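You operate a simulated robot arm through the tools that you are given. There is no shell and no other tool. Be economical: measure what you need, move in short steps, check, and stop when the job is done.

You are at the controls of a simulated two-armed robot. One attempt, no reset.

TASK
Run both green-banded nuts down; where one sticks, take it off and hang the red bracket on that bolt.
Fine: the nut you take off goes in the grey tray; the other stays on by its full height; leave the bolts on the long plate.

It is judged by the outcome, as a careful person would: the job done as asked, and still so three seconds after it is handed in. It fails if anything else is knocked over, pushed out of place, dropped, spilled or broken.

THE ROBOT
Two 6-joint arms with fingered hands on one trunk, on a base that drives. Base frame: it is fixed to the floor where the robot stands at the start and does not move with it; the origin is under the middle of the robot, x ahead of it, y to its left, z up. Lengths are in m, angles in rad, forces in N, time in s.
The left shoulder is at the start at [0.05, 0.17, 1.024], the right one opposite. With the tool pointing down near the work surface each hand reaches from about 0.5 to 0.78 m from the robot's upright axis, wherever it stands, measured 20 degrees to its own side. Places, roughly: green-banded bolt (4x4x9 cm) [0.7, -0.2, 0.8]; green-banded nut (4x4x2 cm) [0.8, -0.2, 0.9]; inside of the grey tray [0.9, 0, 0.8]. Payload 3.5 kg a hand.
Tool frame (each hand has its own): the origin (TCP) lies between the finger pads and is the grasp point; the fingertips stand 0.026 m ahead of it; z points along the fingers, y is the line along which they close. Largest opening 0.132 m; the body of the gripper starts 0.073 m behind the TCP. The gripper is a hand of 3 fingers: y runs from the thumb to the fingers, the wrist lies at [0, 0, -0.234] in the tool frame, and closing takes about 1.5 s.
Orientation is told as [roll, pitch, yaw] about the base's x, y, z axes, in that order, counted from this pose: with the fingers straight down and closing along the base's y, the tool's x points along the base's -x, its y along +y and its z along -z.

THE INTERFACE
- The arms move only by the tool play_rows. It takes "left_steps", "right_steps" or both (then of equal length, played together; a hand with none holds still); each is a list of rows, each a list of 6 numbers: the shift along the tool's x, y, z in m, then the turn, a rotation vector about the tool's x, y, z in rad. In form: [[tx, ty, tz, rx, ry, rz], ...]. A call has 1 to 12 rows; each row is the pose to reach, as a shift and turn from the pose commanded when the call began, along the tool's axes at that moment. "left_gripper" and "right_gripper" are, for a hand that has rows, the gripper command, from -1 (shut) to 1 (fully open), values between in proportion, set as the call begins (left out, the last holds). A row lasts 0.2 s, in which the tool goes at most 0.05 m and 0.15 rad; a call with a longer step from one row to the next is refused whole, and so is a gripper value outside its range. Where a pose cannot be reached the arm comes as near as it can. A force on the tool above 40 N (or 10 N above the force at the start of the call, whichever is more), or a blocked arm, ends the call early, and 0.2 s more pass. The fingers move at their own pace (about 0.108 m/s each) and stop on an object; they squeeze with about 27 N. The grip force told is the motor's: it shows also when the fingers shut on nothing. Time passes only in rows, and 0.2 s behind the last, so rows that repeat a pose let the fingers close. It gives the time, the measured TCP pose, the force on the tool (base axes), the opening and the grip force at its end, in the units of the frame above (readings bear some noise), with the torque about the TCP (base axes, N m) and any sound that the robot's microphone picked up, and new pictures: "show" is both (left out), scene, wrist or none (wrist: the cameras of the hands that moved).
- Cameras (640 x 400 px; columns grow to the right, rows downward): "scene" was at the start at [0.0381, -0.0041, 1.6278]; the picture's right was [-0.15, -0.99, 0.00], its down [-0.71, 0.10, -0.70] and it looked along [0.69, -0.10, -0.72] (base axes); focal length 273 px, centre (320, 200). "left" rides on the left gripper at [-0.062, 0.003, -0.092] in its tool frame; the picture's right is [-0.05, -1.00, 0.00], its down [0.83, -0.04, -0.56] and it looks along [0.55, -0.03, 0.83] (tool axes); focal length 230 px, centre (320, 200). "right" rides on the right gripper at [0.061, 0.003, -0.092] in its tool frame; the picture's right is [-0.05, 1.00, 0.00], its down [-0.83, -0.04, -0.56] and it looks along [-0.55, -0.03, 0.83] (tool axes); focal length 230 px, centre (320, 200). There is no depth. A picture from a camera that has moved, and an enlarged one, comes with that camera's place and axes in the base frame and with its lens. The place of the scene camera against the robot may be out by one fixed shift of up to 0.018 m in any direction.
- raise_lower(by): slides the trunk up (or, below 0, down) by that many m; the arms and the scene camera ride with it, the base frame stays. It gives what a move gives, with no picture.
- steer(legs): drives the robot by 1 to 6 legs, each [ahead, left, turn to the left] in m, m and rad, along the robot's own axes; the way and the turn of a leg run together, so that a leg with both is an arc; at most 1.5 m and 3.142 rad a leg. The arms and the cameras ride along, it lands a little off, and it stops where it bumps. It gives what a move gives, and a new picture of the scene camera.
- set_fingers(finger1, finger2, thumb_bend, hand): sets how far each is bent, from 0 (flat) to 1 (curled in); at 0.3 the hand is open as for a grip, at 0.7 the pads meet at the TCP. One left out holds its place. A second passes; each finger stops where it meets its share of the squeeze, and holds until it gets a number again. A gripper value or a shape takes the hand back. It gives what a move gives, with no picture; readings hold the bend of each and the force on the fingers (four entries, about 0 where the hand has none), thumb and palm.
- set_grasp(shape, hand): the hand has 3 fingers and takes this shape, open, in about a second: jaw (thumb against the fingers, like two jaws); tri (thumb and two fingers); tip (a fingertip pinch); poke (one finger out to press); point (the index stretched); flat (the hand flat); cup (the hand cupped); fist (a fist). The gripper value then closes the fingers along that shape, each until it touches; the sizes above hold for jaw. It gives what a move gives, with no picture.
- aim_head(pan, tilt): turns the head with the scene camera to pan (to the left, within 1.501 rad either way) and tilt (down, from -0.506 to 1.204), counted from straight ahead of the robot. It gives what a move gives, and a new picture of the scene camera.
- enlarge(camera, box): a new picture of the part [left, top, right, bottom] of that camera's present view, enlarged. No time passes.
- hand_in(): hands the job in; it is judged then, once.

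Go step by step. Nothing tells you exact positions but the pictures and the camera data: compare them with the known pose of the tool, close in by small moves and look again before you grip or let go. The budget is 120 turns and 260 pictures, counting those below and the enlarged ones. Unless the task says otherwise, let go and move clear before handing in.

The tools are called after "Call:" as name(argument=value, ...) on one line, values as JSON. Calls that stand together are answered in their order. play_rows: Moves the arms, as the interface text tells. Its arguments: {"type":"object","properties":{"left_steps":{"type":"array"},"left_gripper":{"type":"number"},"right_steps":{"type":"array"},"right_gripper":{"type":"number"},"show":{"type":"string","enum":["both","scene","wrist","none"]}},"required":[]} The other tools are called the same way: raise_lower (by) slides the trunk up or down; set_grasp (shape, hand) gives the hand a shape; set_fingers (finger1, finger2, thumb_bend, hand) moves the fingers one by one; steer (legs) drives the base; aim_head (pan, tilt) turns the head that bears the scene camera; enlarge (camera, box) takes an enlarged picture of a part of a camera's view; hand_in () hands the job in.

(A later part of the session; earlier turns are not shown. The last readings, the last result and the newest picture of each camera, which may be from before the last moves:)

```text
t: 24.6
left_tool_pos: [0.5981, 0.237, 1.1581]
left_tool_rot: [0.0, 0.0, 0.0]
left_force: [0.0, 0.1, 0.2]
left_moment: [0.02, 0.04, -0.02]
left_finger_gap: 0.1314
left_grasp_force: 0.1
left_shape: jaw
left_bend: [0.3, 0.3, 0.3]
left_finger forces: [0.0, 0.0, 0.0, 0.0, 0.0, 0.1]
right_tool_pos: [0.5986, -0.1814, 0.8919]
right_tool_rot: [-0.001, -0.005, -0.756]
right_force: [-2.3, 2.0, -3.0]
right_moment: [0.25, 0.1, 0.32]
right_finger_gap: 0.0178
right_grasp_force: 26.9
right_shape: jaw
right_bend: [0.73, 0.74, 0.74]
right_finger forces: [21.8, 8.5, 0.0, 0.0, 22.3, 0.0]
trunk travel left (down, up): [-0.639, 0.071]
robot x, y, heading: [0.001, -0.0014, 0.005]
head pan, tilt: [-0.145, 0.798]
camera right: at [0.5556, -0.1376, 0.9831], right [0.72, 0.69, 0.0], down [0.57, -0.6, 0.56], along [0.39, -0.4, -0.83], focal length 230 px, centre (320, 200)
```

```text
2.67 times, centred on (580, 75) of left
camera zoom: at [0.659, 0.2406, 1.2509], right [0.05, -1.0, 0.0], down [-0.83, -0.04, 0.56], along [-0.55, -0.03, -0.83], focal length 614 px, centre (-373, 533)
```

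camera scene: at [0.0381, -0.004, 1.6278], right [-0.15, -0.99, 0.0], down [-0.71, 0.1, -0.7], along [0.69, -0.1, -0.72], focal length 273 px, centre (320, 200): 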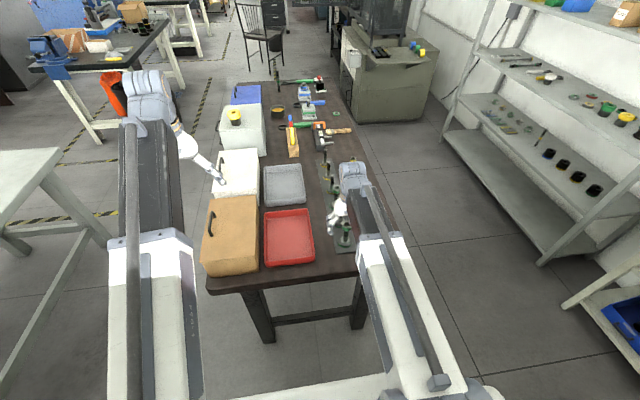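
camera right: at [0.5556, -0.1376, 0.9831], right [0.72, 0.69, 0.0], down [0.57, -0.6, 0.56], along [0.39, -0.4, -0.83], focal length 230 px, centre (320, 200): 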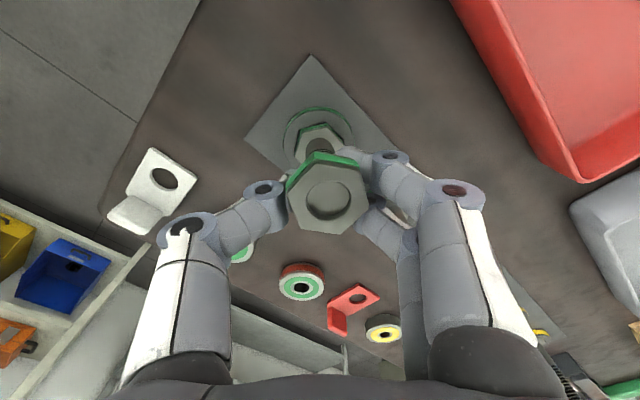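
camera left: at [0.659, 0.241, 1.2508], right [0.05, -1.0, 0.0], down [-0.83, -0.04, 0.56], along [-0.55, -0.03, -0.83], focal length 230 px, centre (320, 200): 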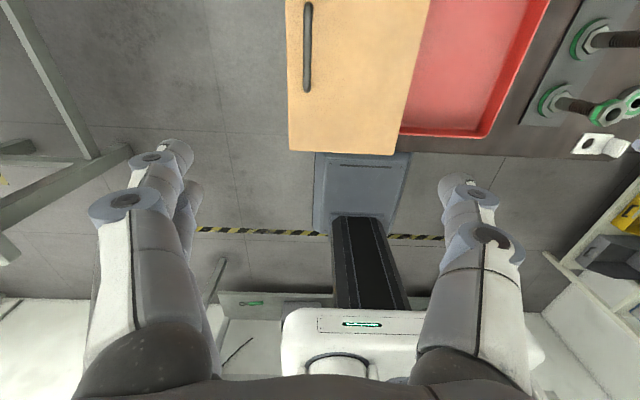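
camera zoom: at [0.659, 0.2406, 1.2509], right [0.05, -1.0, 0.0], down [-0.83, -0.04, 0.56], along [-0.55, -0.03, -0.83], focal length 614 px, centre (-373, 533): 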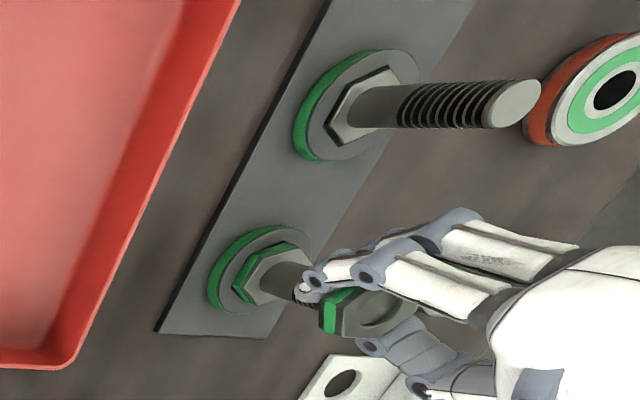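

Call:
play_rows(right_steps=[[0, 0, 0.001, 0, 0, -0.15], [0, 0, 0.002, 0, 0, -0.3], [0, 0, 0.003, 0, 0, -0.45], [0, 0, 0.004, 0, 0, -0.6], [0, 0, 0.005, 0, 0, -0.75], [0, 0, 0.006, 0, 0, -0.756]], show="wrist")

Call:
enlarge(camera="right", box=[230, 80, 430, 250])

Call:
enlarge(camera="left", box=[520, 0, 640, 150])

```text
t: 26.0
left_tool_pos: [0.5975, 0.2372, 1.159]
left_tool_rot: [-0.001, 0.001, 0.0]
left_force: [-0.8, -0.5, -0.1]
left_moment: [0.01, -0.03, 0.02]
left_finger_gap: 0.132
left_grasp_force: 0.1
left_shape: jaw
left_bend: [0.3, 0.3, 0.3]
left_finger forces: [0.0, 0.1, 0.0, 0.0, 0.0, 0.0]
right_tool_pos: [0.5995, -0.1829, 0.8862]
right_tool_rot: [-0.003, -0.003, 0.004]
right_force: [-0.9, -0.4, 5.9]
right_moment: [0.05, 0.08, -0.17]
right_finger_gap: 0.018
right_grasp_force: 27.1
right_shape: jaw
right_bend: [0.73, 0.75, 0.74]
right_finger forces: [11.7, 5.7, 0.0, 0.1, 15.2, 0.0]
trunk travel left (down, up): [-0.639, 0.071]
robot x, y, heading: [-0.0014, -0.0015, 0.003]
head pan, tilt: [-0.145, 0.798]
camera right: at [0.5361, -0.18, 0.9776], right [0.05, 1.0, 0.0], down [0.83, -0.04, 0.56], along [0.56, -0.03, -0.83], focal length 230 px, centre (320, 200)
```

right: 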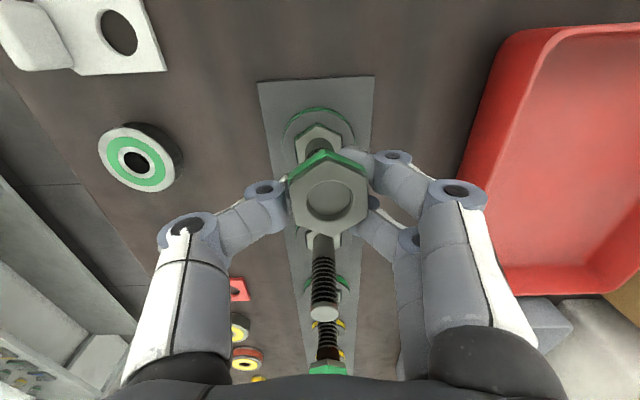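

```text
2.35 times, centred on (330, 165) of right
camera zoom: at [0.5361, -0.18, 0.9776], right [0.05, 1.0, 0.0], down [0.83, -0.04, 0.56], along [0.56, -0.03, -0.83], focal length 541 px, centre (296, 282)
```

zoom: 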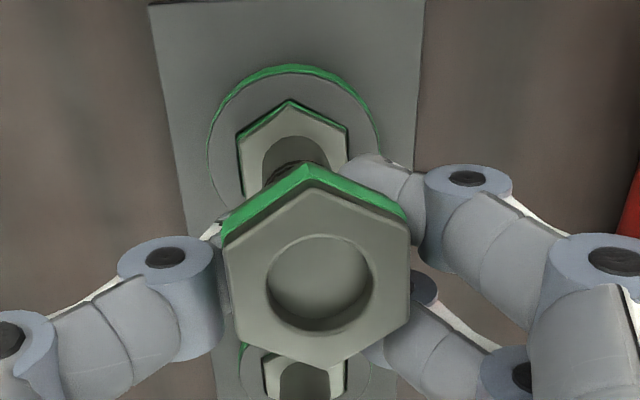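

```text
2.67 times, centred on (580, 75) of left
camera zoom: at [0.6584, 0.2407, 1.2512], right [0.05, -1.0, 0.0], down [-0.83, -0.04, 0.55], along [-0.55, -0.03, -0.83], focal length 614 px, centre (-373, 533)
```

zoom: 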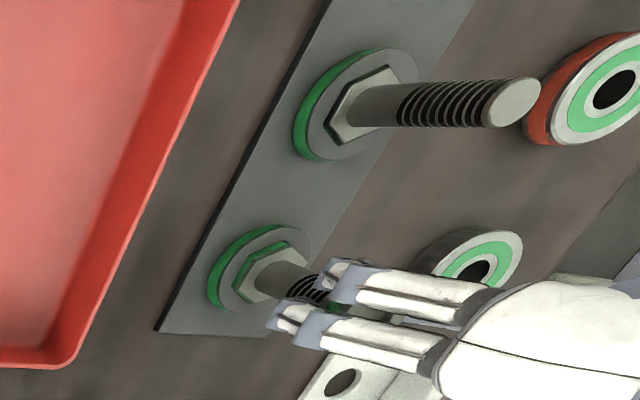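

Call:
play_rows(right_steps=[[0, 0, 0.001, 0, 0, -0.06], [0, 0, 0.001, 0, 0, -0.12], [0, 0, 0.001, 0, 0, -0.18], [0, 0, 0.002, 0, 0, -0.1], [0, 0, 0.002, 0, 0, 0.0], [0, 0, 0.002, 0, 0, 0.0]], show="wrist")

Call:
enlarge(camera="right", box=[230, 80, 430, 250])

Call:
enlarge(camera="left", box=[520, 0, 640, 150])

```text
t: 27.4
left_tool_pos: [0.5984, 0.2381, 1.1574]
left_tool_rot: [0.0, 0.0, 0.0]
left_force: [0.0, -0.7, -0.8]
left_moment: [0.02, -0.01, -0.04]
left_finger_gap: 0.1321
left_grasp_force: 0.0
left_shape: jaw
left_bend: [0.3, 0.3, 0.3]
left_finger forces: [0.1, 0.1, 0.0, 0.1, 0.0, 0.0]
right_tool_pos: [0.6001, -0.1841, 0.883]
right_tool_rot: [-0.002, -0.001, 0.004]
right_force: [-0.9, 0.4, -1.0]
right_moment: [0.03, 0.05, 0.05]
right_finger_gap: 0.0179
right_grasp_force: 27.2
right_shape: jaw
right_bend: [0.73, 0.75, 0.73]
right_finger forces: [14.1, 3.1, 0.0, 0.0, 16.0, 0.2]
trunk travel left (down, up): [-0.639, 0.071]
robot x, y, heading: [0.0011, -0.0005, -0.002]
head pan, tilt: [-0.145, 0.798]
camera right: at [0.5371, -0.1798, 0.9747], right [0.05, 1.0, 0.0], down [0.83, -0.04, 0.56], along [0.56, -0.03, -0.83], focal length 230 px, centre (320, 200)
```

right: 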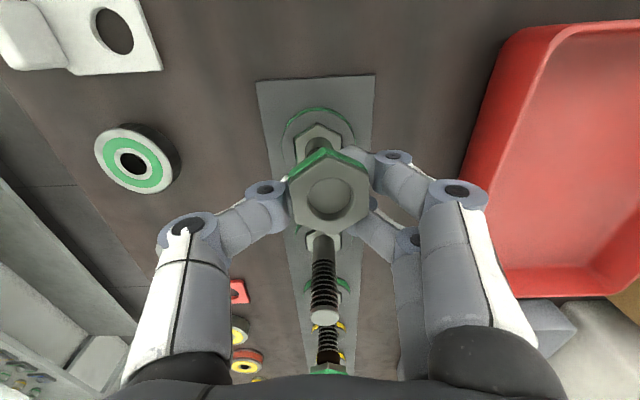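

```text
2.35 times, centred on (330, 165) of right
camera zoom: at [0.5371, -0.1798, 0.9747], right [0.05, 1.0, 0.0], down [0.83, -0.04, 0.56], along [0.56, -0.03, -0.83], focal length 541 px, centre (296, 282)
```

zoom: 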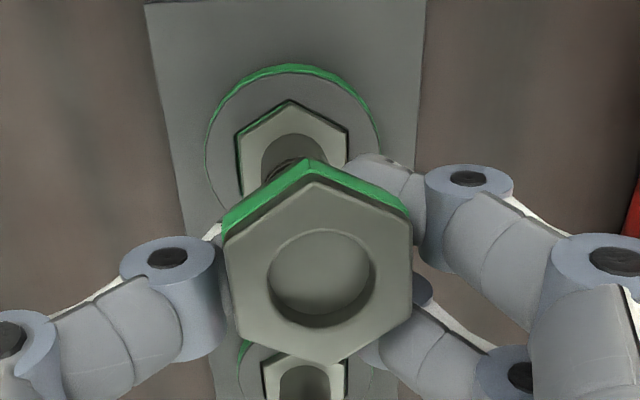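

```text
2.67 times, centred on (580, 75) of left
camera zoom: at [0.6589, 0.2406, 1.2508], right [0.05, -1.0, 0.0], down [-0.83, -0.04, 0.56], along [-0.55, -0.03, -0.83], focal length 614 px, centre (-373, 533)
```

zoom: 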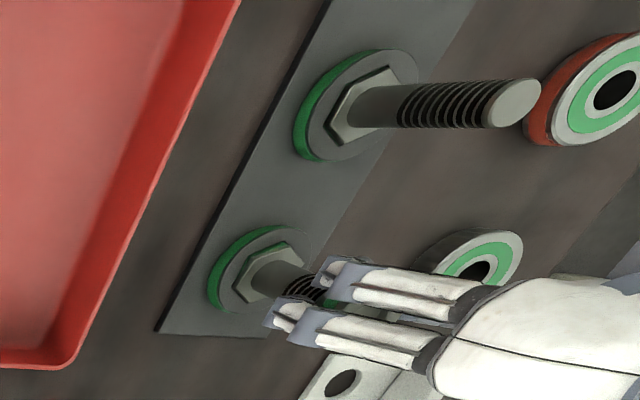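

The head looks seated again. I'll release and look at the free nut.

Call:
play_rows(right_gripper=0.1, right_steps=[[0, 0, 0, 0, 0, 0], [0, 0, 0, 0, 0, 0], [0, 0, 0, 0, 0, 0], [0, 0, 0, 0, 0, 0], [0, 0, -0.01, 0, 0, 0], [0, 0, -0.02, 0, 0, 0]], show="wrist")

Call:
enlarge(camera="right", box=[230, 80, 430, 250])

Call:
enlarge(camera="left", box=[520, 0, 640, 150])

```text
t: 28.8
left_tool_pos: [0.5983, 0.2381, 1.1586]
left_tool_rot: [0.0, -0.001, 0.002]
left_force: [0.1, -0.1, 0.0]
left_moment: [0.0, -0.01, -0.01]
left_finger_gap: 0.1319
left_grasp_force: 0.0
left_shape: jaw
left_bend: [0.3, 0.3, 0.3]
left_finger forces: [0.0, 0.0, 0.0, 0.0, 0.0, 0.0]
right_tool_pos: [0.6006, -0.1829, 0.9029]
right_tool_rot: [-0.003, -0.004, 0.004]
right_force: [0.3, -0.3, 1.0]
right_moment: [0.01, -0.02, 0.03]
right_finger_gap: 0.0722
right_grasp_force: 0.1
right_shape: jaw
right_bend: [0.72, 0.72, 0.7]
right_finger forces: [0.0, 0.0, 0.0, 0.0, 0.0, 0.0]
trunk travel left (down, up): [-0.639, 0.071]
robot x, y, heading: [-0.0011, -0.0013, 0.001]
head pan, tilt: [-0.145, 0.798]
camera right: at [0.5378, -0.1795, 0.9949], right [0.05, 1.0, 0.0], down [0.83, -0.04, 0.56], along [0.56, -0.03, -0.83], focal length 230 px, centre (320, 200)
```

right: 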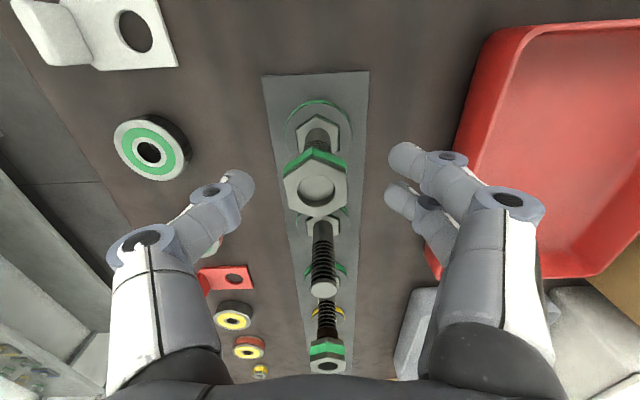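

```text
2.35 times, centred on (330, 165) of right
camera zoom: at [0.5378, -0.1795, 0.9949], right [0.05, 1.0, 0.0], down [0.83, -0.04, 0.56], along [0.56, -0.03, -0.83], focal length 541 px, centre (296, 282)
```

zoom: 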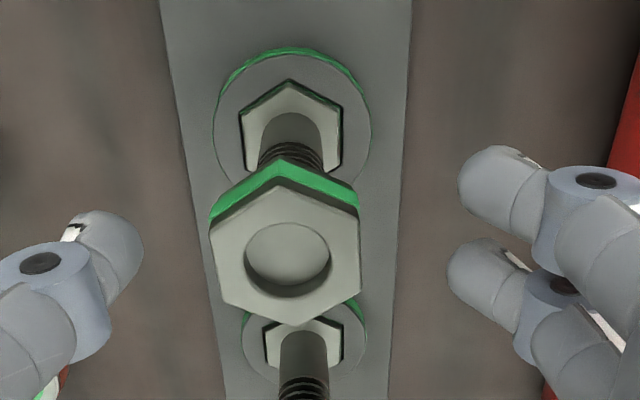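

```text
2.67 times, centred on (580, 75) of left
camera zoom: at [0.6588, 0.2406, 1.251], right [0.05, -1.0, 0.0], down [-0.83, -0.04, 0.56], along [-0.55, -0.03, -0.83], focal length 614 px, centre (-373, 533)
```

zoom: 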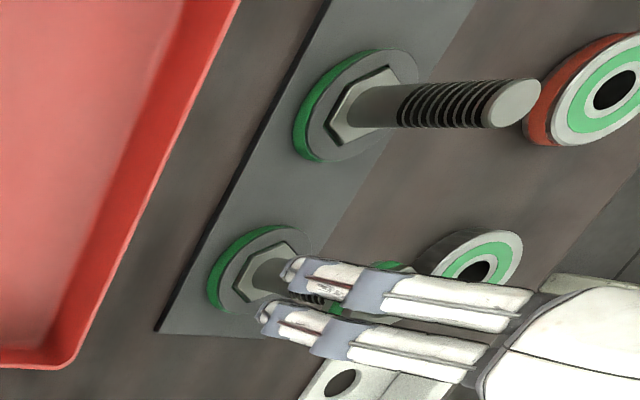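

The nut's top is at about 0.891 with the bolt end about 4 mm below it. I'll regrip at the right height and turn again with a slight downward push so the head stays seated, to see whether it truly sticks.

Call:
play_rows(right_steps=[[0, 0, 0.007, 0, 0, 0], [0, 0, 0.007, 0, 0, 0]], show="none")

Call:
play_rows(right_gripper=-1, right_steps=[[0, 0, 0, 0, 0, 0], [0, 0, 0, 0, 0, 0], [0, 0, 0, 0, 0, 0], [0, 0, 0, 0, 0, 0], [0, 0, 0, 0, 0, 0], [0, 0, 0, 0, 0, 0]], show="none")

Call:
play_rows(right_steps=[[0, 0, 0.002, 0, 0, 0], [0, 0, 0.002, 0, 0, 0.1], [0, 0, 0.0025, 0, 0, 0.2], [0, 0, 0.003, 0, 0, 0.3]], show="wrist")

Call:
enlarge(camera="right", box=[230, 80, 430, 250])

Call:
enlarge(camera="left", box=[520, 0, 640, 150])

```text
t: 29.4
left_tool_pos: [0.5985, 0.2374, 1.1579]
left_tool_rot: [0.0, 0.0, 0.001]
left_force: [-0.2, 0.1, 0.1]
left_moment: [-0.01, -0.02, 0.03]
left_finger_gap: 0.1321
left_grasp_force: 0.1
left_shape: jaw
left_bend: [0.3, 0.3, 0.3]
left_finger forces: [0.0, 0.1, 0.1, 0.0, 0.0, 0.1]
right_tool_pos: [0.6005, -0.1828, 0.8944]
right_tool_rot: [-0.004, -0.004, 0.006]
right_force: [-0.2, -0.4, -0.3]
right_moment: [0.04, 0.01, 0.01]
right_finger_gap: 0.0718
right_grasp_force: 0.0
right_shape: jaw
right_bend: [0.72, 0.72, 0.7]
right_finger forces: [0.1, 0.0, 0.1, 0.0, 0.0, 0.1]
trunk travel left (down, up): [-0.639, 0.071]
robot x, y, heading: [-0.0025, 0.0013, 0.001]
head pan, tilt: [-0.145, 0.798]
```

```text
t: 30.8
left_tool_pos: [0.5981, 0.2377, 1.1574]
left_tool_rot: [-0.002, 0.0, 0.001]
left_force: [0.5, -0.3, -0.5]
left_moment: [0.02, -0.02, -0.04]
left_finger_gap: 0.1319
left_grasp_force: 0.0
left_shape: jaw
left_bend: [0.3, 0.3, 0.3]
left_finger forces: [0.0, 0.0, 0.1, 0.0, 0.0, 0.0]
right_tool_pos: [0.6003, -0.1842, 0.895]
right_tool_rot: [-0.003, -0.002, 0.005]
right_force: [0.2, -1.4, -2.9]
right_moment: [-0.07, -0.01, -0.03]
right_finger_gap: 0.0246
right_grasp_force: 26.7
right_shape: jaw
right_bend: [0.73, 0.73, 0.7]
right_finger forces: [12.5, 10.0, 0.1, 0.0, 24.7, 0.0]
trunk travel left (down, up): [-0.639, 0.071]
robot x, y, heading: [0.0011, -0.0033, -0.001]
head pan, tilt: [-0.145, 0.798]
```

```text
t: 31.8
left_tool_pos: [0.5995, 0.2371, 1.1579]
left_tool_rot: [0.0, -0.001, 0.001]
left_force: [0.6, -0.1, -0.1]
left_moment: [0.04, -0.05, 0.01]
left_finger_gap: 0.1322
left_grasp_force: 0.0
left_shape: jaw
left_bend: [0.3, 0.3, 0.3]
left_finger forces: [0.0, 0.0, 0.0, 0.1, 0.0, 0.0]
right_tool_pos: [0.5995, -0.1825, 0.8912]
right_tool_rot: [-0.002, -0.005, -0.3]
right_force: [0.7, -3.3, 2.0]
right_moment: [-0.14, 0.06, 0.06]
right_finger_gap: 0.0245
right_grasp_force: 27.2
right_shape: jaw
right_bend: [0.73, 0.73, 0.71]
right_finger forces: [11.0, 9.7, 0.0, 0.0, 24.3, 0.0]
trunk travel left (down, up): [-0.639, 0.071]
robot x, y, heading: [-0.0003, -0.0048, 0.0]
head pan, tilt: [-0.145, 0.798]
camera right: at [0.5413, -0.1612, 0.9843], right [0.34, 0.94, 0.0], down [0.78, -0.28, 0.56], along [0.52, -0.19, -0.83], focal length 230 px, centre (320, 200)
```

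right: 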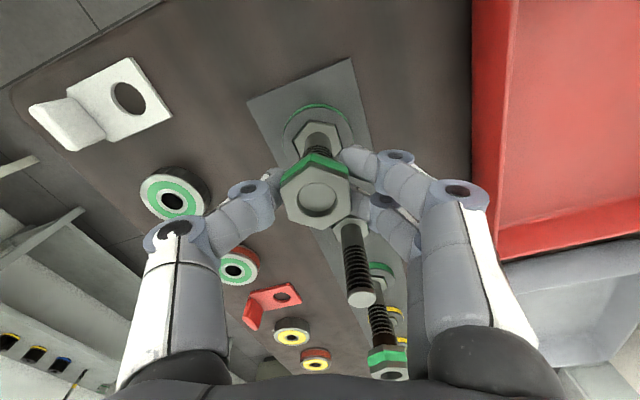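

```text
2.35 times, centred on (330, 165) of right
camera zoom: at [0.5413, -0.1612, 0.9843], right [0.34, 0.94, 0.0], down [0.78, -0.28, 0.56], along [0.52, -0.19, -0.83], focal length 541 px, centre (296, 282)
```

zoom: 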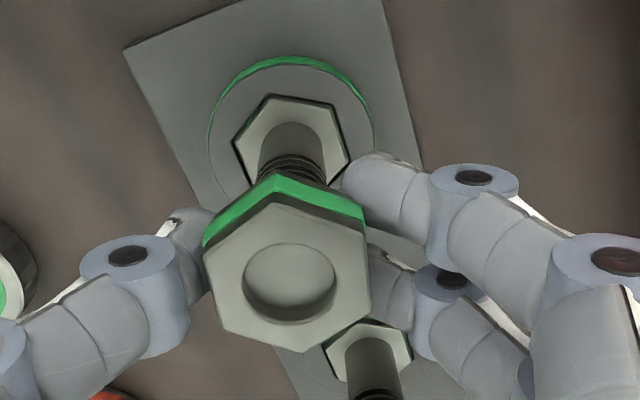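

```text
2.67 times, centred on (580, 75) of left
camera zoom: at [0.6587, 0.2404, 1.2511], right [0.05, -1.0, 0.0], down [-0.83, -0.04, 0.56], along [-0.55, -0.03, -0.83], focal length 614 px, centre (-373, 533)
```

zoom: 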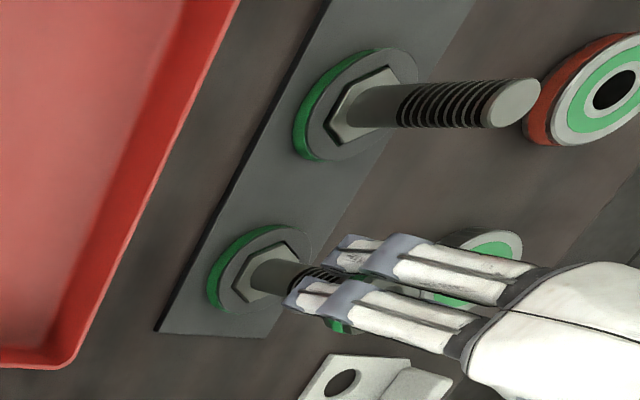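

With a push the head stays seated and the nut turns on the bolt. Continuing the same way.

Call:
play_rows(right_steps=[[0, 0, 0.001, 0, 0, 0.12], [0, 0, 0.0015, 0, 0, 0.24], [0, 0, 0.002, 0, 0, 0.36], [0, 0, 0.0025, 0, 0, 0.48], [0, 0, 0.003, 0, 0, 0.6], [0, 0, 0.0035, 0, 0, 0.72]], show="wrist")

Call:
enlarge(camera="right", box=[230, 80, 430, 250])

```text
t: 33.2
left_tool_pos: [0.5983, 0.2371, 1.1577]
left_tool_rot: [0.001, 0.0, -0.001]
left_force: [1.0, -0.2, 0.1]
left_moment: [0.04, -0.01, -0.04]
left_finger_gap: 0.132
left_grasp_force: 0.0
left_shape: jaw
left_bend: [0.3, 0.3, 0.3]
left_finger forces: [0.1, 0.1, 0.1, 0.1, 0.1, 0.0]
right_tool_pos: [0.5989, -0.1839, 0.8899]
right_tool_rot: [0.002, -0.003, -1.018]
right_force: [-1.8, -2.3, -1.2]
right_moment: [-0.12, 0.14, 0.02]
right_finger_gap: 0.0242
right_grasp_force: 26.8
right_shape: jaw
right_bend: [0.73, 0.73, 0.72]
right_finger forces: [11.4, 9.1, 0.0, 0.1, 21.9, 0.0]
trunk travel left (down, up): [-0.639, 0.071]
robot x, y, heading: [-0.0001, 0.0001, -0.002]
head pan, tilt: [-0.145, 0.798]
camera right: at [0.5689, -0.1291, 0.9818], right [0.88, 0.48, 0.0], down [0.4, -0.73, 0.56], along [0.27, -0.49, -0.83], focal length 230 px, centre (320, 200)
```

right: 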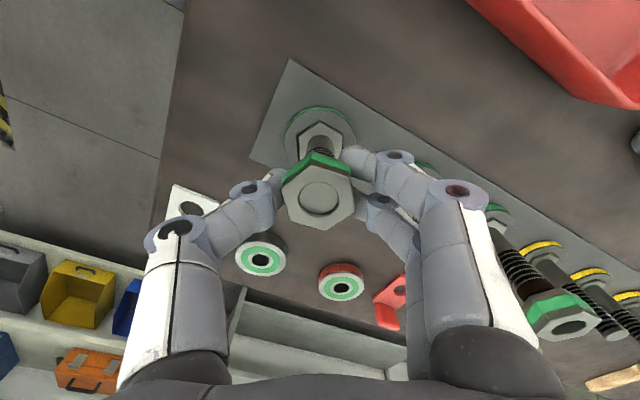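

```text
2.35 times, centred on (330, 165) of right
camera zoom: at [0.5689, -0.1291, 0.9818], right [0.88, 0.48, 0.0], down [0.4, -0.73, 0.56], along [0.27, -0.49, -0.83], focal length 541 px, centre (296, 282)
```

zoom: 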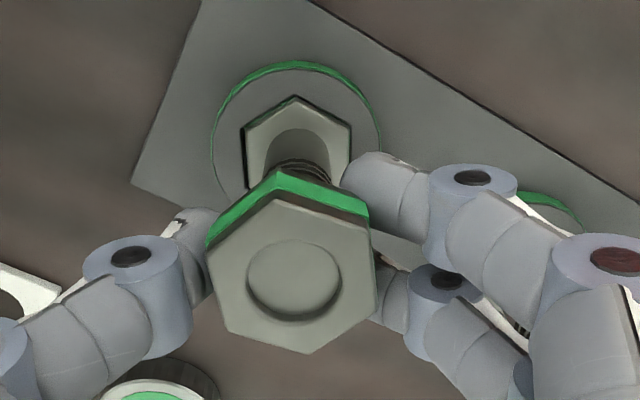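

Call:
play_rows(right_steps=[[0, 0, 0.001, 0, 0, 0.12], [0, 0, 0.002, 0, 0, 0.24], [0, 0, 0.0025, 0, 0, 0.36], [0, 0, 0.003, 0, 0, 0.48], [0, 0, 0.0035, 0, 0, 0.6], [0, 0, 0.0035, 0, 0, 0.72], [0, 0, 0.004, 0, 0, 0.84], [0, 0, 0.004, 0, 0, 0.96], [0, 0, 0.0045, 0, 0, 1.08]], show="wrist")

Call:
enlarge(camera="right", box=[230, 80, 430, 250])

```text
t: 35.2
left_tool_pos: [0.5985, 0.2368, 1.159]
left_tool_rot: [-0.001, 0.0, -0.001]
left_force: [0.2, 0.5, -0.3]
left_moment: [-0.01, 0.0, -0.02]
left_finger_gap: 0.132
left_grasp_force: 0.0
left_shape: jaw
left_bend: [0.3, 0.3, 0.3]
left_finger forces: [0.0, 0.0, 0.0, 0.1, 0.0, 0.0]
right_tool_pos: [0.5996, -0.1833, 0.885]
right_tool_rot: [0.005, -0.003, -2.1]
right_force: [3.8, 3.0, -0.3]
right_moment: [0.07, -0.31, 0.27]
right_finger_gap: 0.0198
right_grasp_force: 26.7
right_shape: jaw
right_bend: [0.74, 0.74, 0.74]
right_finger forces: [24.5, 10.2, 0.1, 0.0, 19.4, 0.1]
trunk travel left (down, up): [-0.639, 0.071]
robot x, y, heading: [-0.0049, 0.0007, 0.001]
head pan, tilt: [-0.145, 0.798]
camera right: at [0.6326, -0.1308, 0.977], right [0.84, -0.55, 0.01], down [-0.46, -0.69, 0.56], along [-0.3, -0.47, -0.83], focal length 230 px, centre (320, 200)
```

right: 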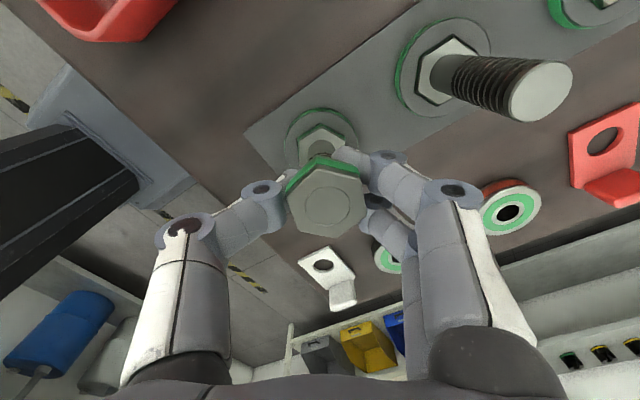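

```text
2.35 times, centred on (330, 165) of right
camera zoom: at [0.6326, -0.1308, 0.977], right [0.84, -0.55, 0.01], down [-0.46, -0.69, 0.56], along [-0.3, -0.47, -0.83], focal length 541 px, centre (296, 282)
```

zoom: 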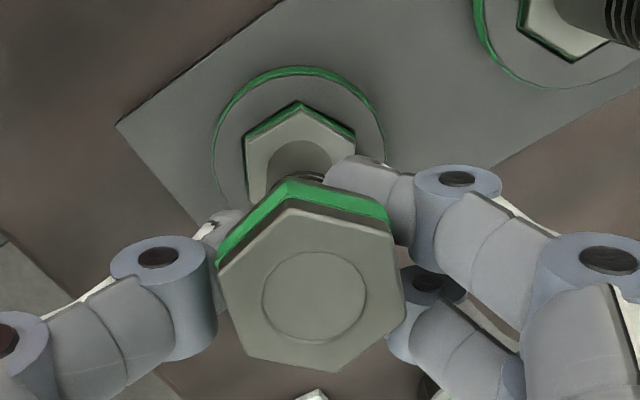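

The nut's top is now flush with the bolt end, but my fingers slid low and slipped on the flats. I'll release, lift a little and look at it freely.

Call:
play_rows(right_gripper=0.1, right_steps=[[0, 0, 0, 0, 0, 0], [0, 0, 0, 0, 0, 0], [0, 0, 0, 0, 0, 0], [0, 0, 0, 0, 0, 0], [0, 0, -0.01, 0, 0, 0], [0, 0, -0.02, 0, 0, 0]], show="wrist")

Call:
enlarge(camera="right", box=[230, 80, 430, 250])

Call:
enlarge(camera="left", box=[520, 0, 640, 150])

```text
t: 36.6
left_tool_pos: [0.5979, 0.2371, 1.1585]
left_tool_rot: [0.001, 0.0, -0.001]
left_force: [-0.4, -0.1, 0.0]
left_moment: [0.0, 0.0, 0.0]
left_finger_gap: 0.1321
left_grasp_force: 0.0
left_shape: jaw
left_bend: [0.3, 0.3, 0.3]
left_finger forces: [0.1, 0.0, 0.0, 0.0, 0.0, 0.0]
right_tool_pos: [0.6008, -0.1846, 0.9048]
right_tool_rot: [0.005, -0.001, -2.096]
right_force: [0.3, 0.4, 0.1]
right_moment: [0.02, -0.05, 0.01]
right_finger_gap: 0.0718
right_grasp_force: 0.1
right_shape: jaw
right_bend: [0.72, 0.72, 0.7]
right_finger forces: [0.0, 0.0, 0.1, 0.0, 0.0, 0.0]
trunk travel left (down, up): [-0.639, 0.071]
robot x, y, heading: [0.0004, 0.0034, 0.001]
head pan, tilt: [-0.145, 0.798]
camera right: at [0.6324, -0.1314, 0.998], right [0.84, -0.55, 0.0], down [-0.46, -0.69, 0.56], along [-0.3, -0.47, -0.83], focal length 230 px, centre (320, 200)
```

right: 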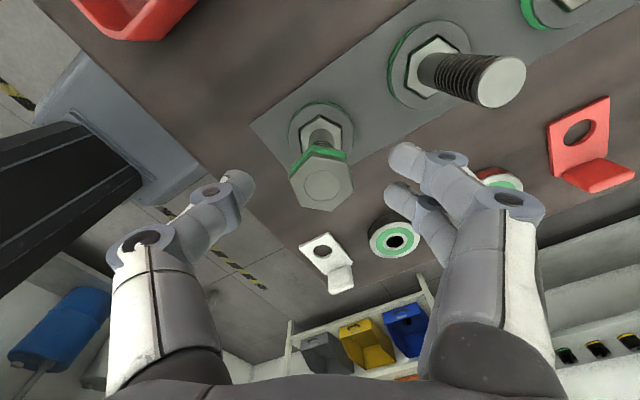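

```text
2.35 times, centred on (330, 165) of right
camera zoom: at [0.6324, -0.1314, 0.998], right [0.84, -0.55, 0.0], down [-0.46, -0.69, 0.56], along [-0.3, -0.47, -0.83], focal length 541 px, centre (296, 282)
```

zoom: 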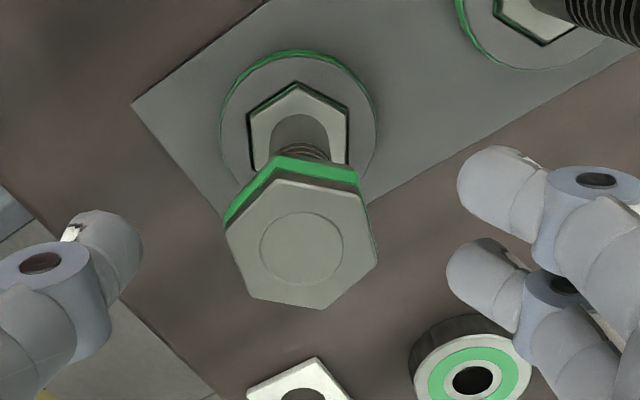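

```text
2.67 times, centred on (580, 75) of left
camera zoom: at [0.6587, 0.2406, 1.251], right [0.05, -1.0, 0.0], down [-0.83, -0.04, 0.56], along [-0.55, -0.03, -0.83], focal length 614 px, centre (-373, 533)
```

zoom: 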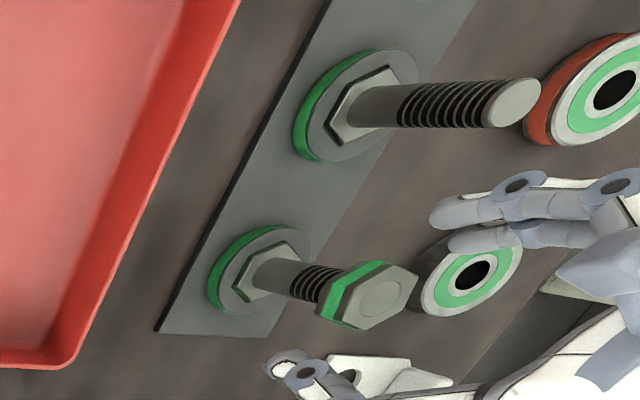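

Call:
play_rows(right_steps=[[0, 0, 0, 0, 0, -0.15], [0, 0, 0, 0, 0, -0.3], [0, 0, 0, 0, 0, -0.45], [0, 0, 0, 0, 0, -0.6], [0, 0, 0, 0, 0, -0.75], [0, 0, 0, 0, 0, -0.9], [0, 0, 0, 0, 0, -1.05], [0, 0, 0, 0, 0, -1.2], [0, 0, 0, 0, 0, -1.35], [0, 0, 0, 0, 0, -1.5], [0, 0, 0, 0, 0, -1.65], [0, 0, 0, 0, 0, -1.8]], show="none")

Call:
play_rows(right_steps=[[0, 0, 0, 0, 0, -0.15], [0, 0, 0, 0, 0, -0.3], [0, 0, 0, 0, 0, -0.45], [0, 0, 0, 0, 0, -0.6], [0, 0, 0, 0, 0, -0.75], [0, 0, 0, 0, 0, -0.9], [0, 0, 0, 0, 0, -1.05], [0, 0, 0, 0, 0, -1.2], [0, 0, 0, 0, 0, -1.35], [0, 0, 0, 0, 0, -1.5], [0, 0, 0.003, 0, 0, -1.65], [0, 0, 0.007, 0, 0, -1.715]], show="wrist")

Call:
enlarge(camera="right", box=[230, 80, 430, 250])

```text
t: 39.2
left_tool_pos: [0.5975, 0.2375, 1.1571]
left_tool_rot: [0.001, 0.001, 0.0]
left_force: [-0.5, 0.3, -0.6]
left_moment: [0.0, -0.01, 0.01]
left_finger_gap: 0.1318
left_grasp_force: 0.0
left_shape: jaw
left_bend: [0.3, 0.3, 0.3]
left_finger forces: [0.1, 0.0, 0.0, 0.0, 0.0, 0.0]
right_tool_pos: [0.601, -0.184, 0.9052]
right_tool_rot: [-0.001, -0.005, -0.292]
right_force: [0.1, 0.0, 1.3]
right_moment: [0.01, 0.02, -0.02]
right_finger_gap: 0.0719
right_grasp_force: 0.1
right_shape: jaw
right_bend: [0.72, 0.72, 0.7]
right_finger forces: [0.0, 0.1, 0.0, 0.1, 0.0, 0.0]
trunk travel left (down, up): [-0.639, 0.071]
robot x, y, heading: [0.0005, -0.0006, 0.007]
head pan, tilt: [-0.145, 0.798]
```

```text
t: 41.8
left_tool_pos: [0.5982, 0.2378, 1.1567]
left_tool_rot: [0.0, -0.002, 0.002]
left_force: [0.6, -0.3, 0.1]
left_moment: [-0.02, 0.02, 0.02]
left_finger_gap: 0.1319
left_grasp_force: 0.0
left_shape: jaw
left_bend: [0.3, 0.3, 0.3]
left_finger forces: [0.0, 0.0, 0.1, 0.0, 0.1, 0.0]
right_tool_pos: [0.5992, -0.1828, 0.8978]
right_tool_rot: [-0.003, 0.003, 1.421]
right_force: [0.2, 0.6, 0.1]
right_moment: [-0.01, -0.01, -0.01]
right_finger_gap: 0.0719
right_grasp_force: 0.1
right_shape: jaw
right_bend: [0.72, 0.72, 0.7]
right_finger forces: [0.1, 0.0, 0.1, 0.1, 0.1, 0.0]
trunk travel left (down, up): [-0.639, 0.071]
robot x, y, heading: [-0.0008, -0.0007, -0.003]
head pan, tilt: [-0.145, 0.798]
camera right: at [0.5858, -0.2417, 0.9902], right [-0.98, 0.2, 0.0], down [0.17, 0.82, 0.55], along [0.11, 0.54, -0.83], focal length 230 px, centre (320, 200)
```

right: 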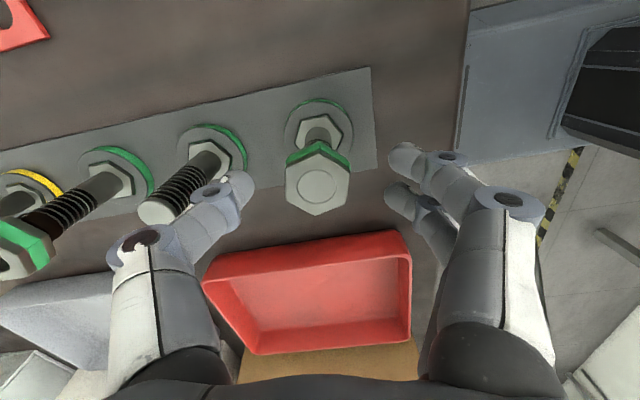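

```text
2.35 times, centred on (330, 165) of right
camera zoom: at [0.5858, -0.2417, 0.9902], right [-0.98, 0.2, 0.0], down [0.17, 0.82, 0.55], along [0.11, 0.54, -0.83], focal length 541 px, centre (296, 282)
```

zoom: 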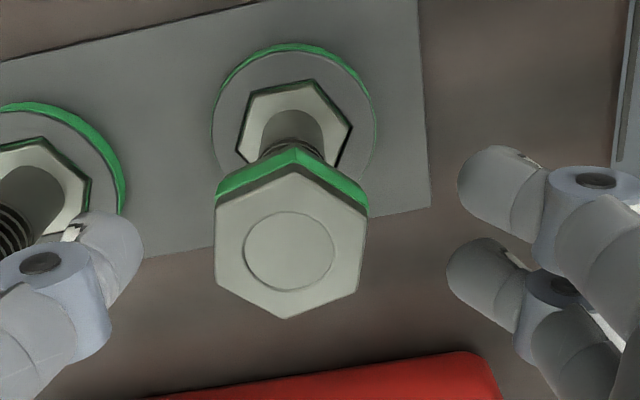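

Call:
play_rows(right_gripper=-1, right_steps=[[0, 0, 0.003, 0, 0, 0], [0, 0, 0.003, 0, 0, 0], [0, 0, 0.003, 0, 0, 0], [0, 0, 0.003, 0, 0, 0], [0, 0, 0.003, 0, 0, 0], [0, 0, 0.003, 0, 0, 0], [0, 0, 0.003, 0, 0, 0]], show="none")

Call:
play_rows(right_steps=[[0, 0, 0.001, 0, 0, 0.12], [0, 0, 0.0014, 0, 0, 0.24], [0, 0, 0.0018, 0, 0, 0.36], [0, 0, 0.0021, 0, 0, 0.48], [0, 0, 0.0024, 0, 0, 0.6], [0, 0, 0.0027, 0, 0, 0.72]], show="wrist")

Call:
enlarge(camera="right", box=[230, 80, 430, 250])

```text
t: 43.4
left_tool_pos: [0.5982, 0.2376, 1.1581]
left_tool_rot: [0.0, 0.0, -0.002]
left_force: [-0.3, 0.4, 0.4]
left_moment: [0.01, 0.01, -0.01]
left_finger_gap: 0.1318
left_grasp_force: 0.0
left_shape: jaw
left_bend: [0.3, 0.3, 0.3]
left_finger forces: [0.1, 0.0, 0.1, 0.0, 0.1, 0.0]
right_tool_pos: [0.5997, -0.1822, 0.8946]
right_tool_rot: [-0.002, 0.004, 1.417]
right_force: [-0.7, 0.1, -1.4]
right_moment: [0.0, 0.05, 0.01]
right_finger_gap: 0.0264
right_grasp_force: 26.8
right_shape: jaw
right_bend: [0.73, 0.73, 0.7]
right_finger forces: [12.7, 10.4, 0.1, 0.0, 23.8, 0.0]
trunk travel left (down, up): [-0.639, 0.071]
robot x, y, heading: [0.001, 0.001, 0.003]
head pan, tilt: [-0.145, 0.798]
```

```text
t: 44.8
left_tool_pos: [0.5978, 0.237, 1.1583]
left_tool_rot: [-0.001, 0.0, -0.001]
left_force: [-0.7, 0.3, 0.6]
left_moment: [-0.01, 0.01, 0.03]
left_finger_gap: 0.1319
left_grasp_force: 0.0
left_shape: jaw
left_bend: [0.3, 0.3, 0.3]
left_finger forces: [0.1, 0.1, 0.1, 0.0, 0.0, 0.0]
right_tool_pos: [0.5995, -0.1823, 0.8923]
right_tool_rot: [-0.006, -0.001, 0.695]
right_force: [6.4, 0.1, 16.4]
right_moment: [-0.12, -0.18, 0.04]
right_finger_gap: 0.0261
right_grasp_force: 26.7
right_shape: jaw
right_bend: [0.73, 0.73, 0.71]
right_finger forces: [12.5, 12.0, 0.1, 0.0, 30.3, 0.1]
trunk travel left (down, up): [-0.639, 0.071]
robot x, y, heading: [-0.001, -0.0009, -0.0]
head pan, tilt: [-0.145, 0.798]
camera right: at [0.5491, -0.219, 0.9848], right [-0.6, 0.8, -0.01], down [0.66, 0.5, 0.56], along [0.45, 0.33, -0.83], focal length 230 px, centre (320, 200)
```

right: 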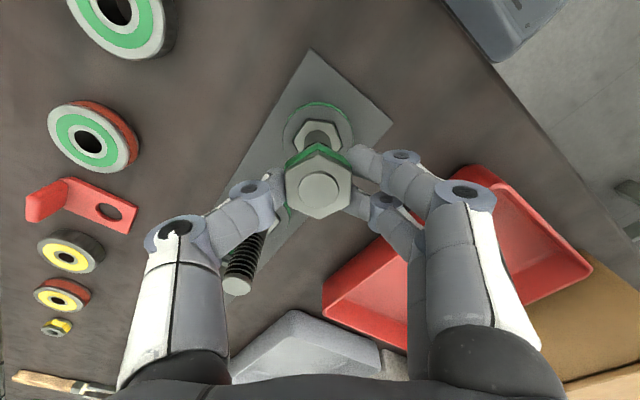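

```text
2.35 times, centred on (330, 165) of right
camera zoom: at [0.5491, -0.219, 0.9848], right [-0.6, 0.8, -0.01], down [0.66, 0.5, 0.56], along [0.45, 0.33, -0.83], focal length 541 px, centre (296, 282)
```

zoom: 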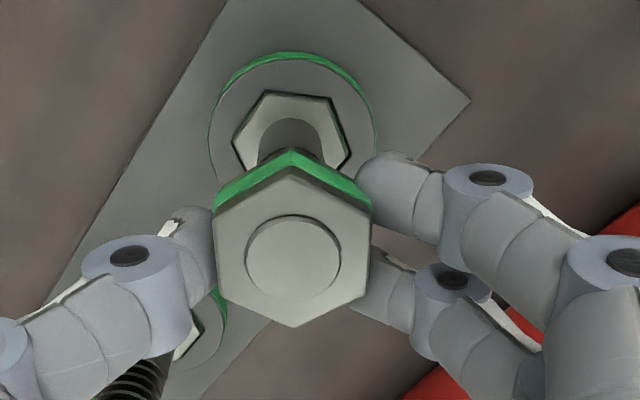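

The bolt end is now level with or just above the nut, so it has full height and runs freely. I'll continue with a gentler push.

Call:
play_rows(right_steps=[[0, 0, 0.0, 0, 0, 0.14], [0, 0, 0.0002, 0, 0, 0.28], [0, 0, 0.0004, 0, 0, 0.42], [0, 0, 0.0007, 0, 0, 0.56], [0, 0, 0.001, 0, 0, 0.7], [0, 0, 0.0013, 0, 0, 0.84], [0, 0, 0.0016, 0, 0, 0.98], [0, 0, 0.0019, 0, 0, 1.12], [0, 0, 0.0022, 0, 0, 1.26], [0, 0, 0.0025, 0, 0, 1.4]], show="wrist")

Call:
enlarge(camera="right", box=[230, 80, 430, 250])

Call:
enlarge(camera="left", box=[520, 0, 640, 150])

```text
t: 47.0
left_tool_pos: [0.5993, 0.2373, 1.1575]
left_tool_rot: [-0.001, 0.001, 0.001]
left_force: [0.1, -0.6, 0.1]
left_moment: [-0.01, -0.03, 0.01]
left_finger_gap: 0.1318
left_grasp_force: 0.0
left_shape: jaw
left_bend: [0.3, 0.3, 0.3]
left_finger forces: [0.0, 0.0, 0.0, 0.1, 0.0, 0.0]
right_tool_pos: [0.5989, -0.1846, 0.8908]
right_tool_rot: [0.001, -0.005, -0.703]
right_force: [2.8, -3.4, 6.0]
right_moment: [-0.12, -0.09, 0.04]
right_finger_gap: 0.0261
right_grasp_force: 26.9
right_shape: jaw
right_bend: [0.73, 0.73, 0.71]
right_finger forces: [12.6, 12.3, 0.0, 0.0, 27.0, 0.0]
trunk travel left (down, up): [-0.639, 0.071]
robot x, y, heading: [0.0016, 0.0003, -0.001]
head pan, tilt: [-0.145, 0.798]
camera right: at [0.5535, -0.1401, 0.9823], right [0.69, 0.73, 0.0], down [0.6, -0.57, 0.56], along [0.41, -0.38, -0.83], focal length 230 px, centre (320, 200)
```

right: 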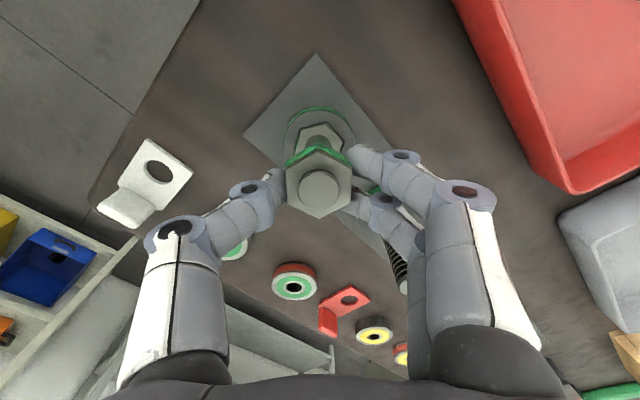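

```text
2.35 times, centred on (330, 165) of right
camera zoom: at [0.5535, -0.1401, 0.9823], right [0.69, 0.73, 0.0], down [0.6, -0.57, 0.56], along [0.41, -0.38, -0.83], focal length 541 px, centre (296, 282)
```

zoom: 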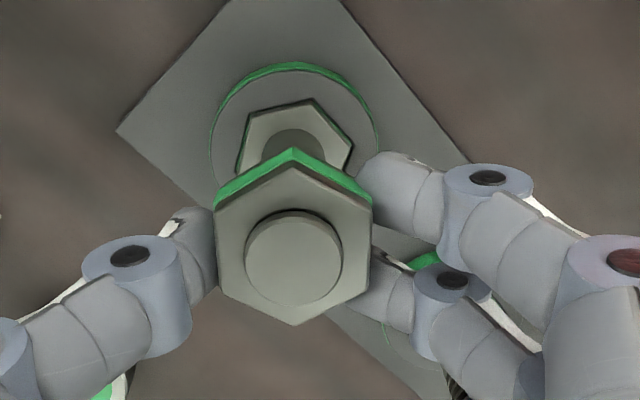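

```text
2.67 times, centred on (580, 75) of left
camera zoom: at [0.6586, 0.2404, 1.2511], right [0.05, -1.0, 0.0], down [-0.83, -0.04, 0.56], along [-0.55, -0.03, -0.83], focal length 614 px, centre (-373, 533)
```

zoom: 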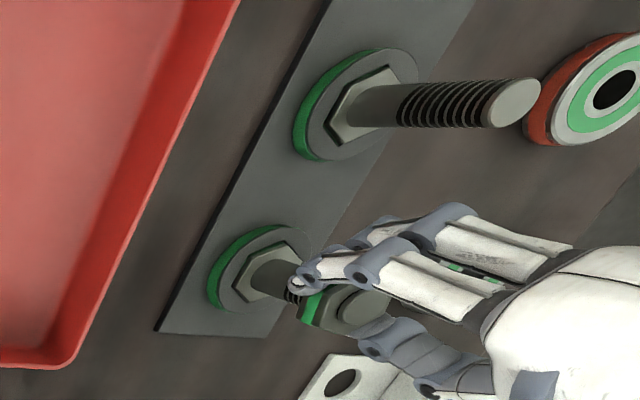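

This nut runs freely with the bolt end about 4 mm proud. I'll run it further down.

Call:
play_rows(right_steps=[[0, 0, 0.0003, 0, 0, 0.15], [0, 0, 0.0006, 0, 0, 0.3], [0, 0, 0.001, 0, 0, 0.45], [0, 0, 0.0014, 0, 0, 0.6], [0, 0, 0.0018, 0, 0, 0.75], [0, 0, 0.0022, 0, 0, 0.9], [0, 0, 0.0026, 0, 0, 1.05], [0, 0, 0.003, 0, 0, 1.2], [0, 0, 0.0034, 0, 0, 1.35], [0, 0, 0.0038, 0, 0, 1.5], [0, 0, 0.0042, 0, 0, 1.65], [0, 0, 0.0046, 0, 0, 1.8]], show="wrist")

Call:
enlarge(camera="right", box=[230, 80, 430, 250])

Call:
enlarge(camera="left", box=[520, 0, 640, 150])

```text
t: 49.6
left_tool_pos: [0.5971, 0.2365, 1.1583]
left_tool_rot: [-0.001, 0.0, 0.0]
left_force: [0.3, 0.0, 0.9]
left_moment: [0.03, 0.01, 0.03]
left_finger_gap: 0.132
left_grasp_force: 0.0
left_shape: jaw
left_bend: [0.3, 0.3, 0.3]
left_finger forces: [0.1, 0.0, 0.1, 0.0, 0.1, 0.0]
right_tool_pos: [0.5994, -0.1834, 0.8868]
right_tool_rot: [0.006, 0.001, -2.503]
right_force: [-1.6, -5.4, 7.7]
right_moment: [-0.25, -0.05, 0.04]
right_finger_gap: 0.026
right_grasp_force: 27.0
right_shape: jaw
right_bend: [0.73, 0.73, 0.71]
right_finger forces: [13.8, 13.4, 0.1, 0.0, 24.2, 0.1]
trunk travel left (down, up): [-0.639, 0.071]
robot x, y, heading: [-0.0011, 0.0008, -0.001]
head pan, tilt: [-0.145, 0.798]
camera right: at [0.6503, -0.1483, 0.9781], right [0.55, -0.83, 0.01], down [-0.7, -0.46, 0.55], along [-0.46, -0.31, -0.83], focal length 230 px, centre (320, 200)
```

right: 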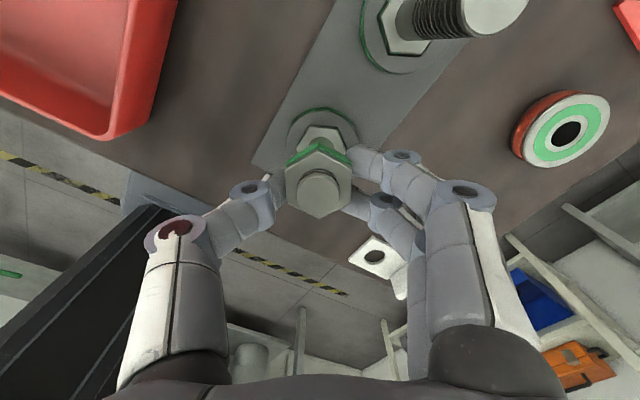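

```text
2.35 times, centred on (330, 165) of right
camera zoom: at [0.6503, -0.1483, 0.9781], right [0.55, -0.83, 0.01], down [-0.7, -0.46, 0.55], along [-0.46, -0.31, -0.83], focal length 541 px, centre (296, 282)
```

zoom: 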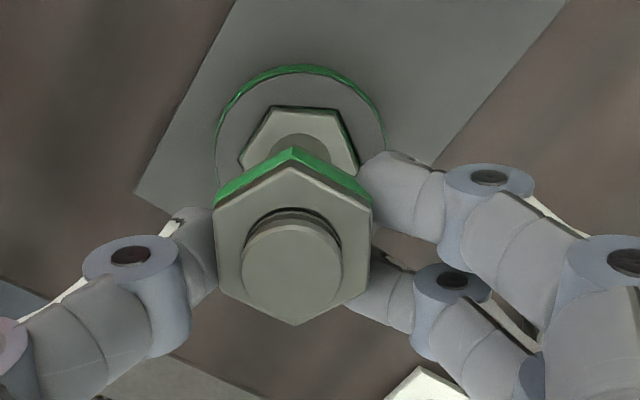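

```text
2.67 times, centred on (580, 75) of left
camera zoom: at [0.6582, 0.2403, 1.2514], right [0.05, -1.0, 0.0], down [-0.83, -0.04, 0.55], along [-0.55, -0.03, -0.83], focal length 614 px, centre (-373, 533)
```

zoom: 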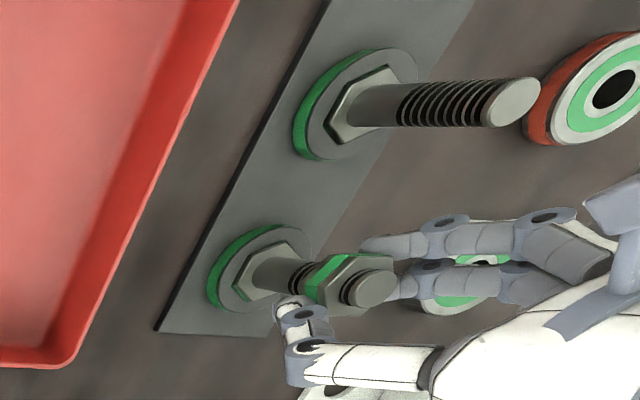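

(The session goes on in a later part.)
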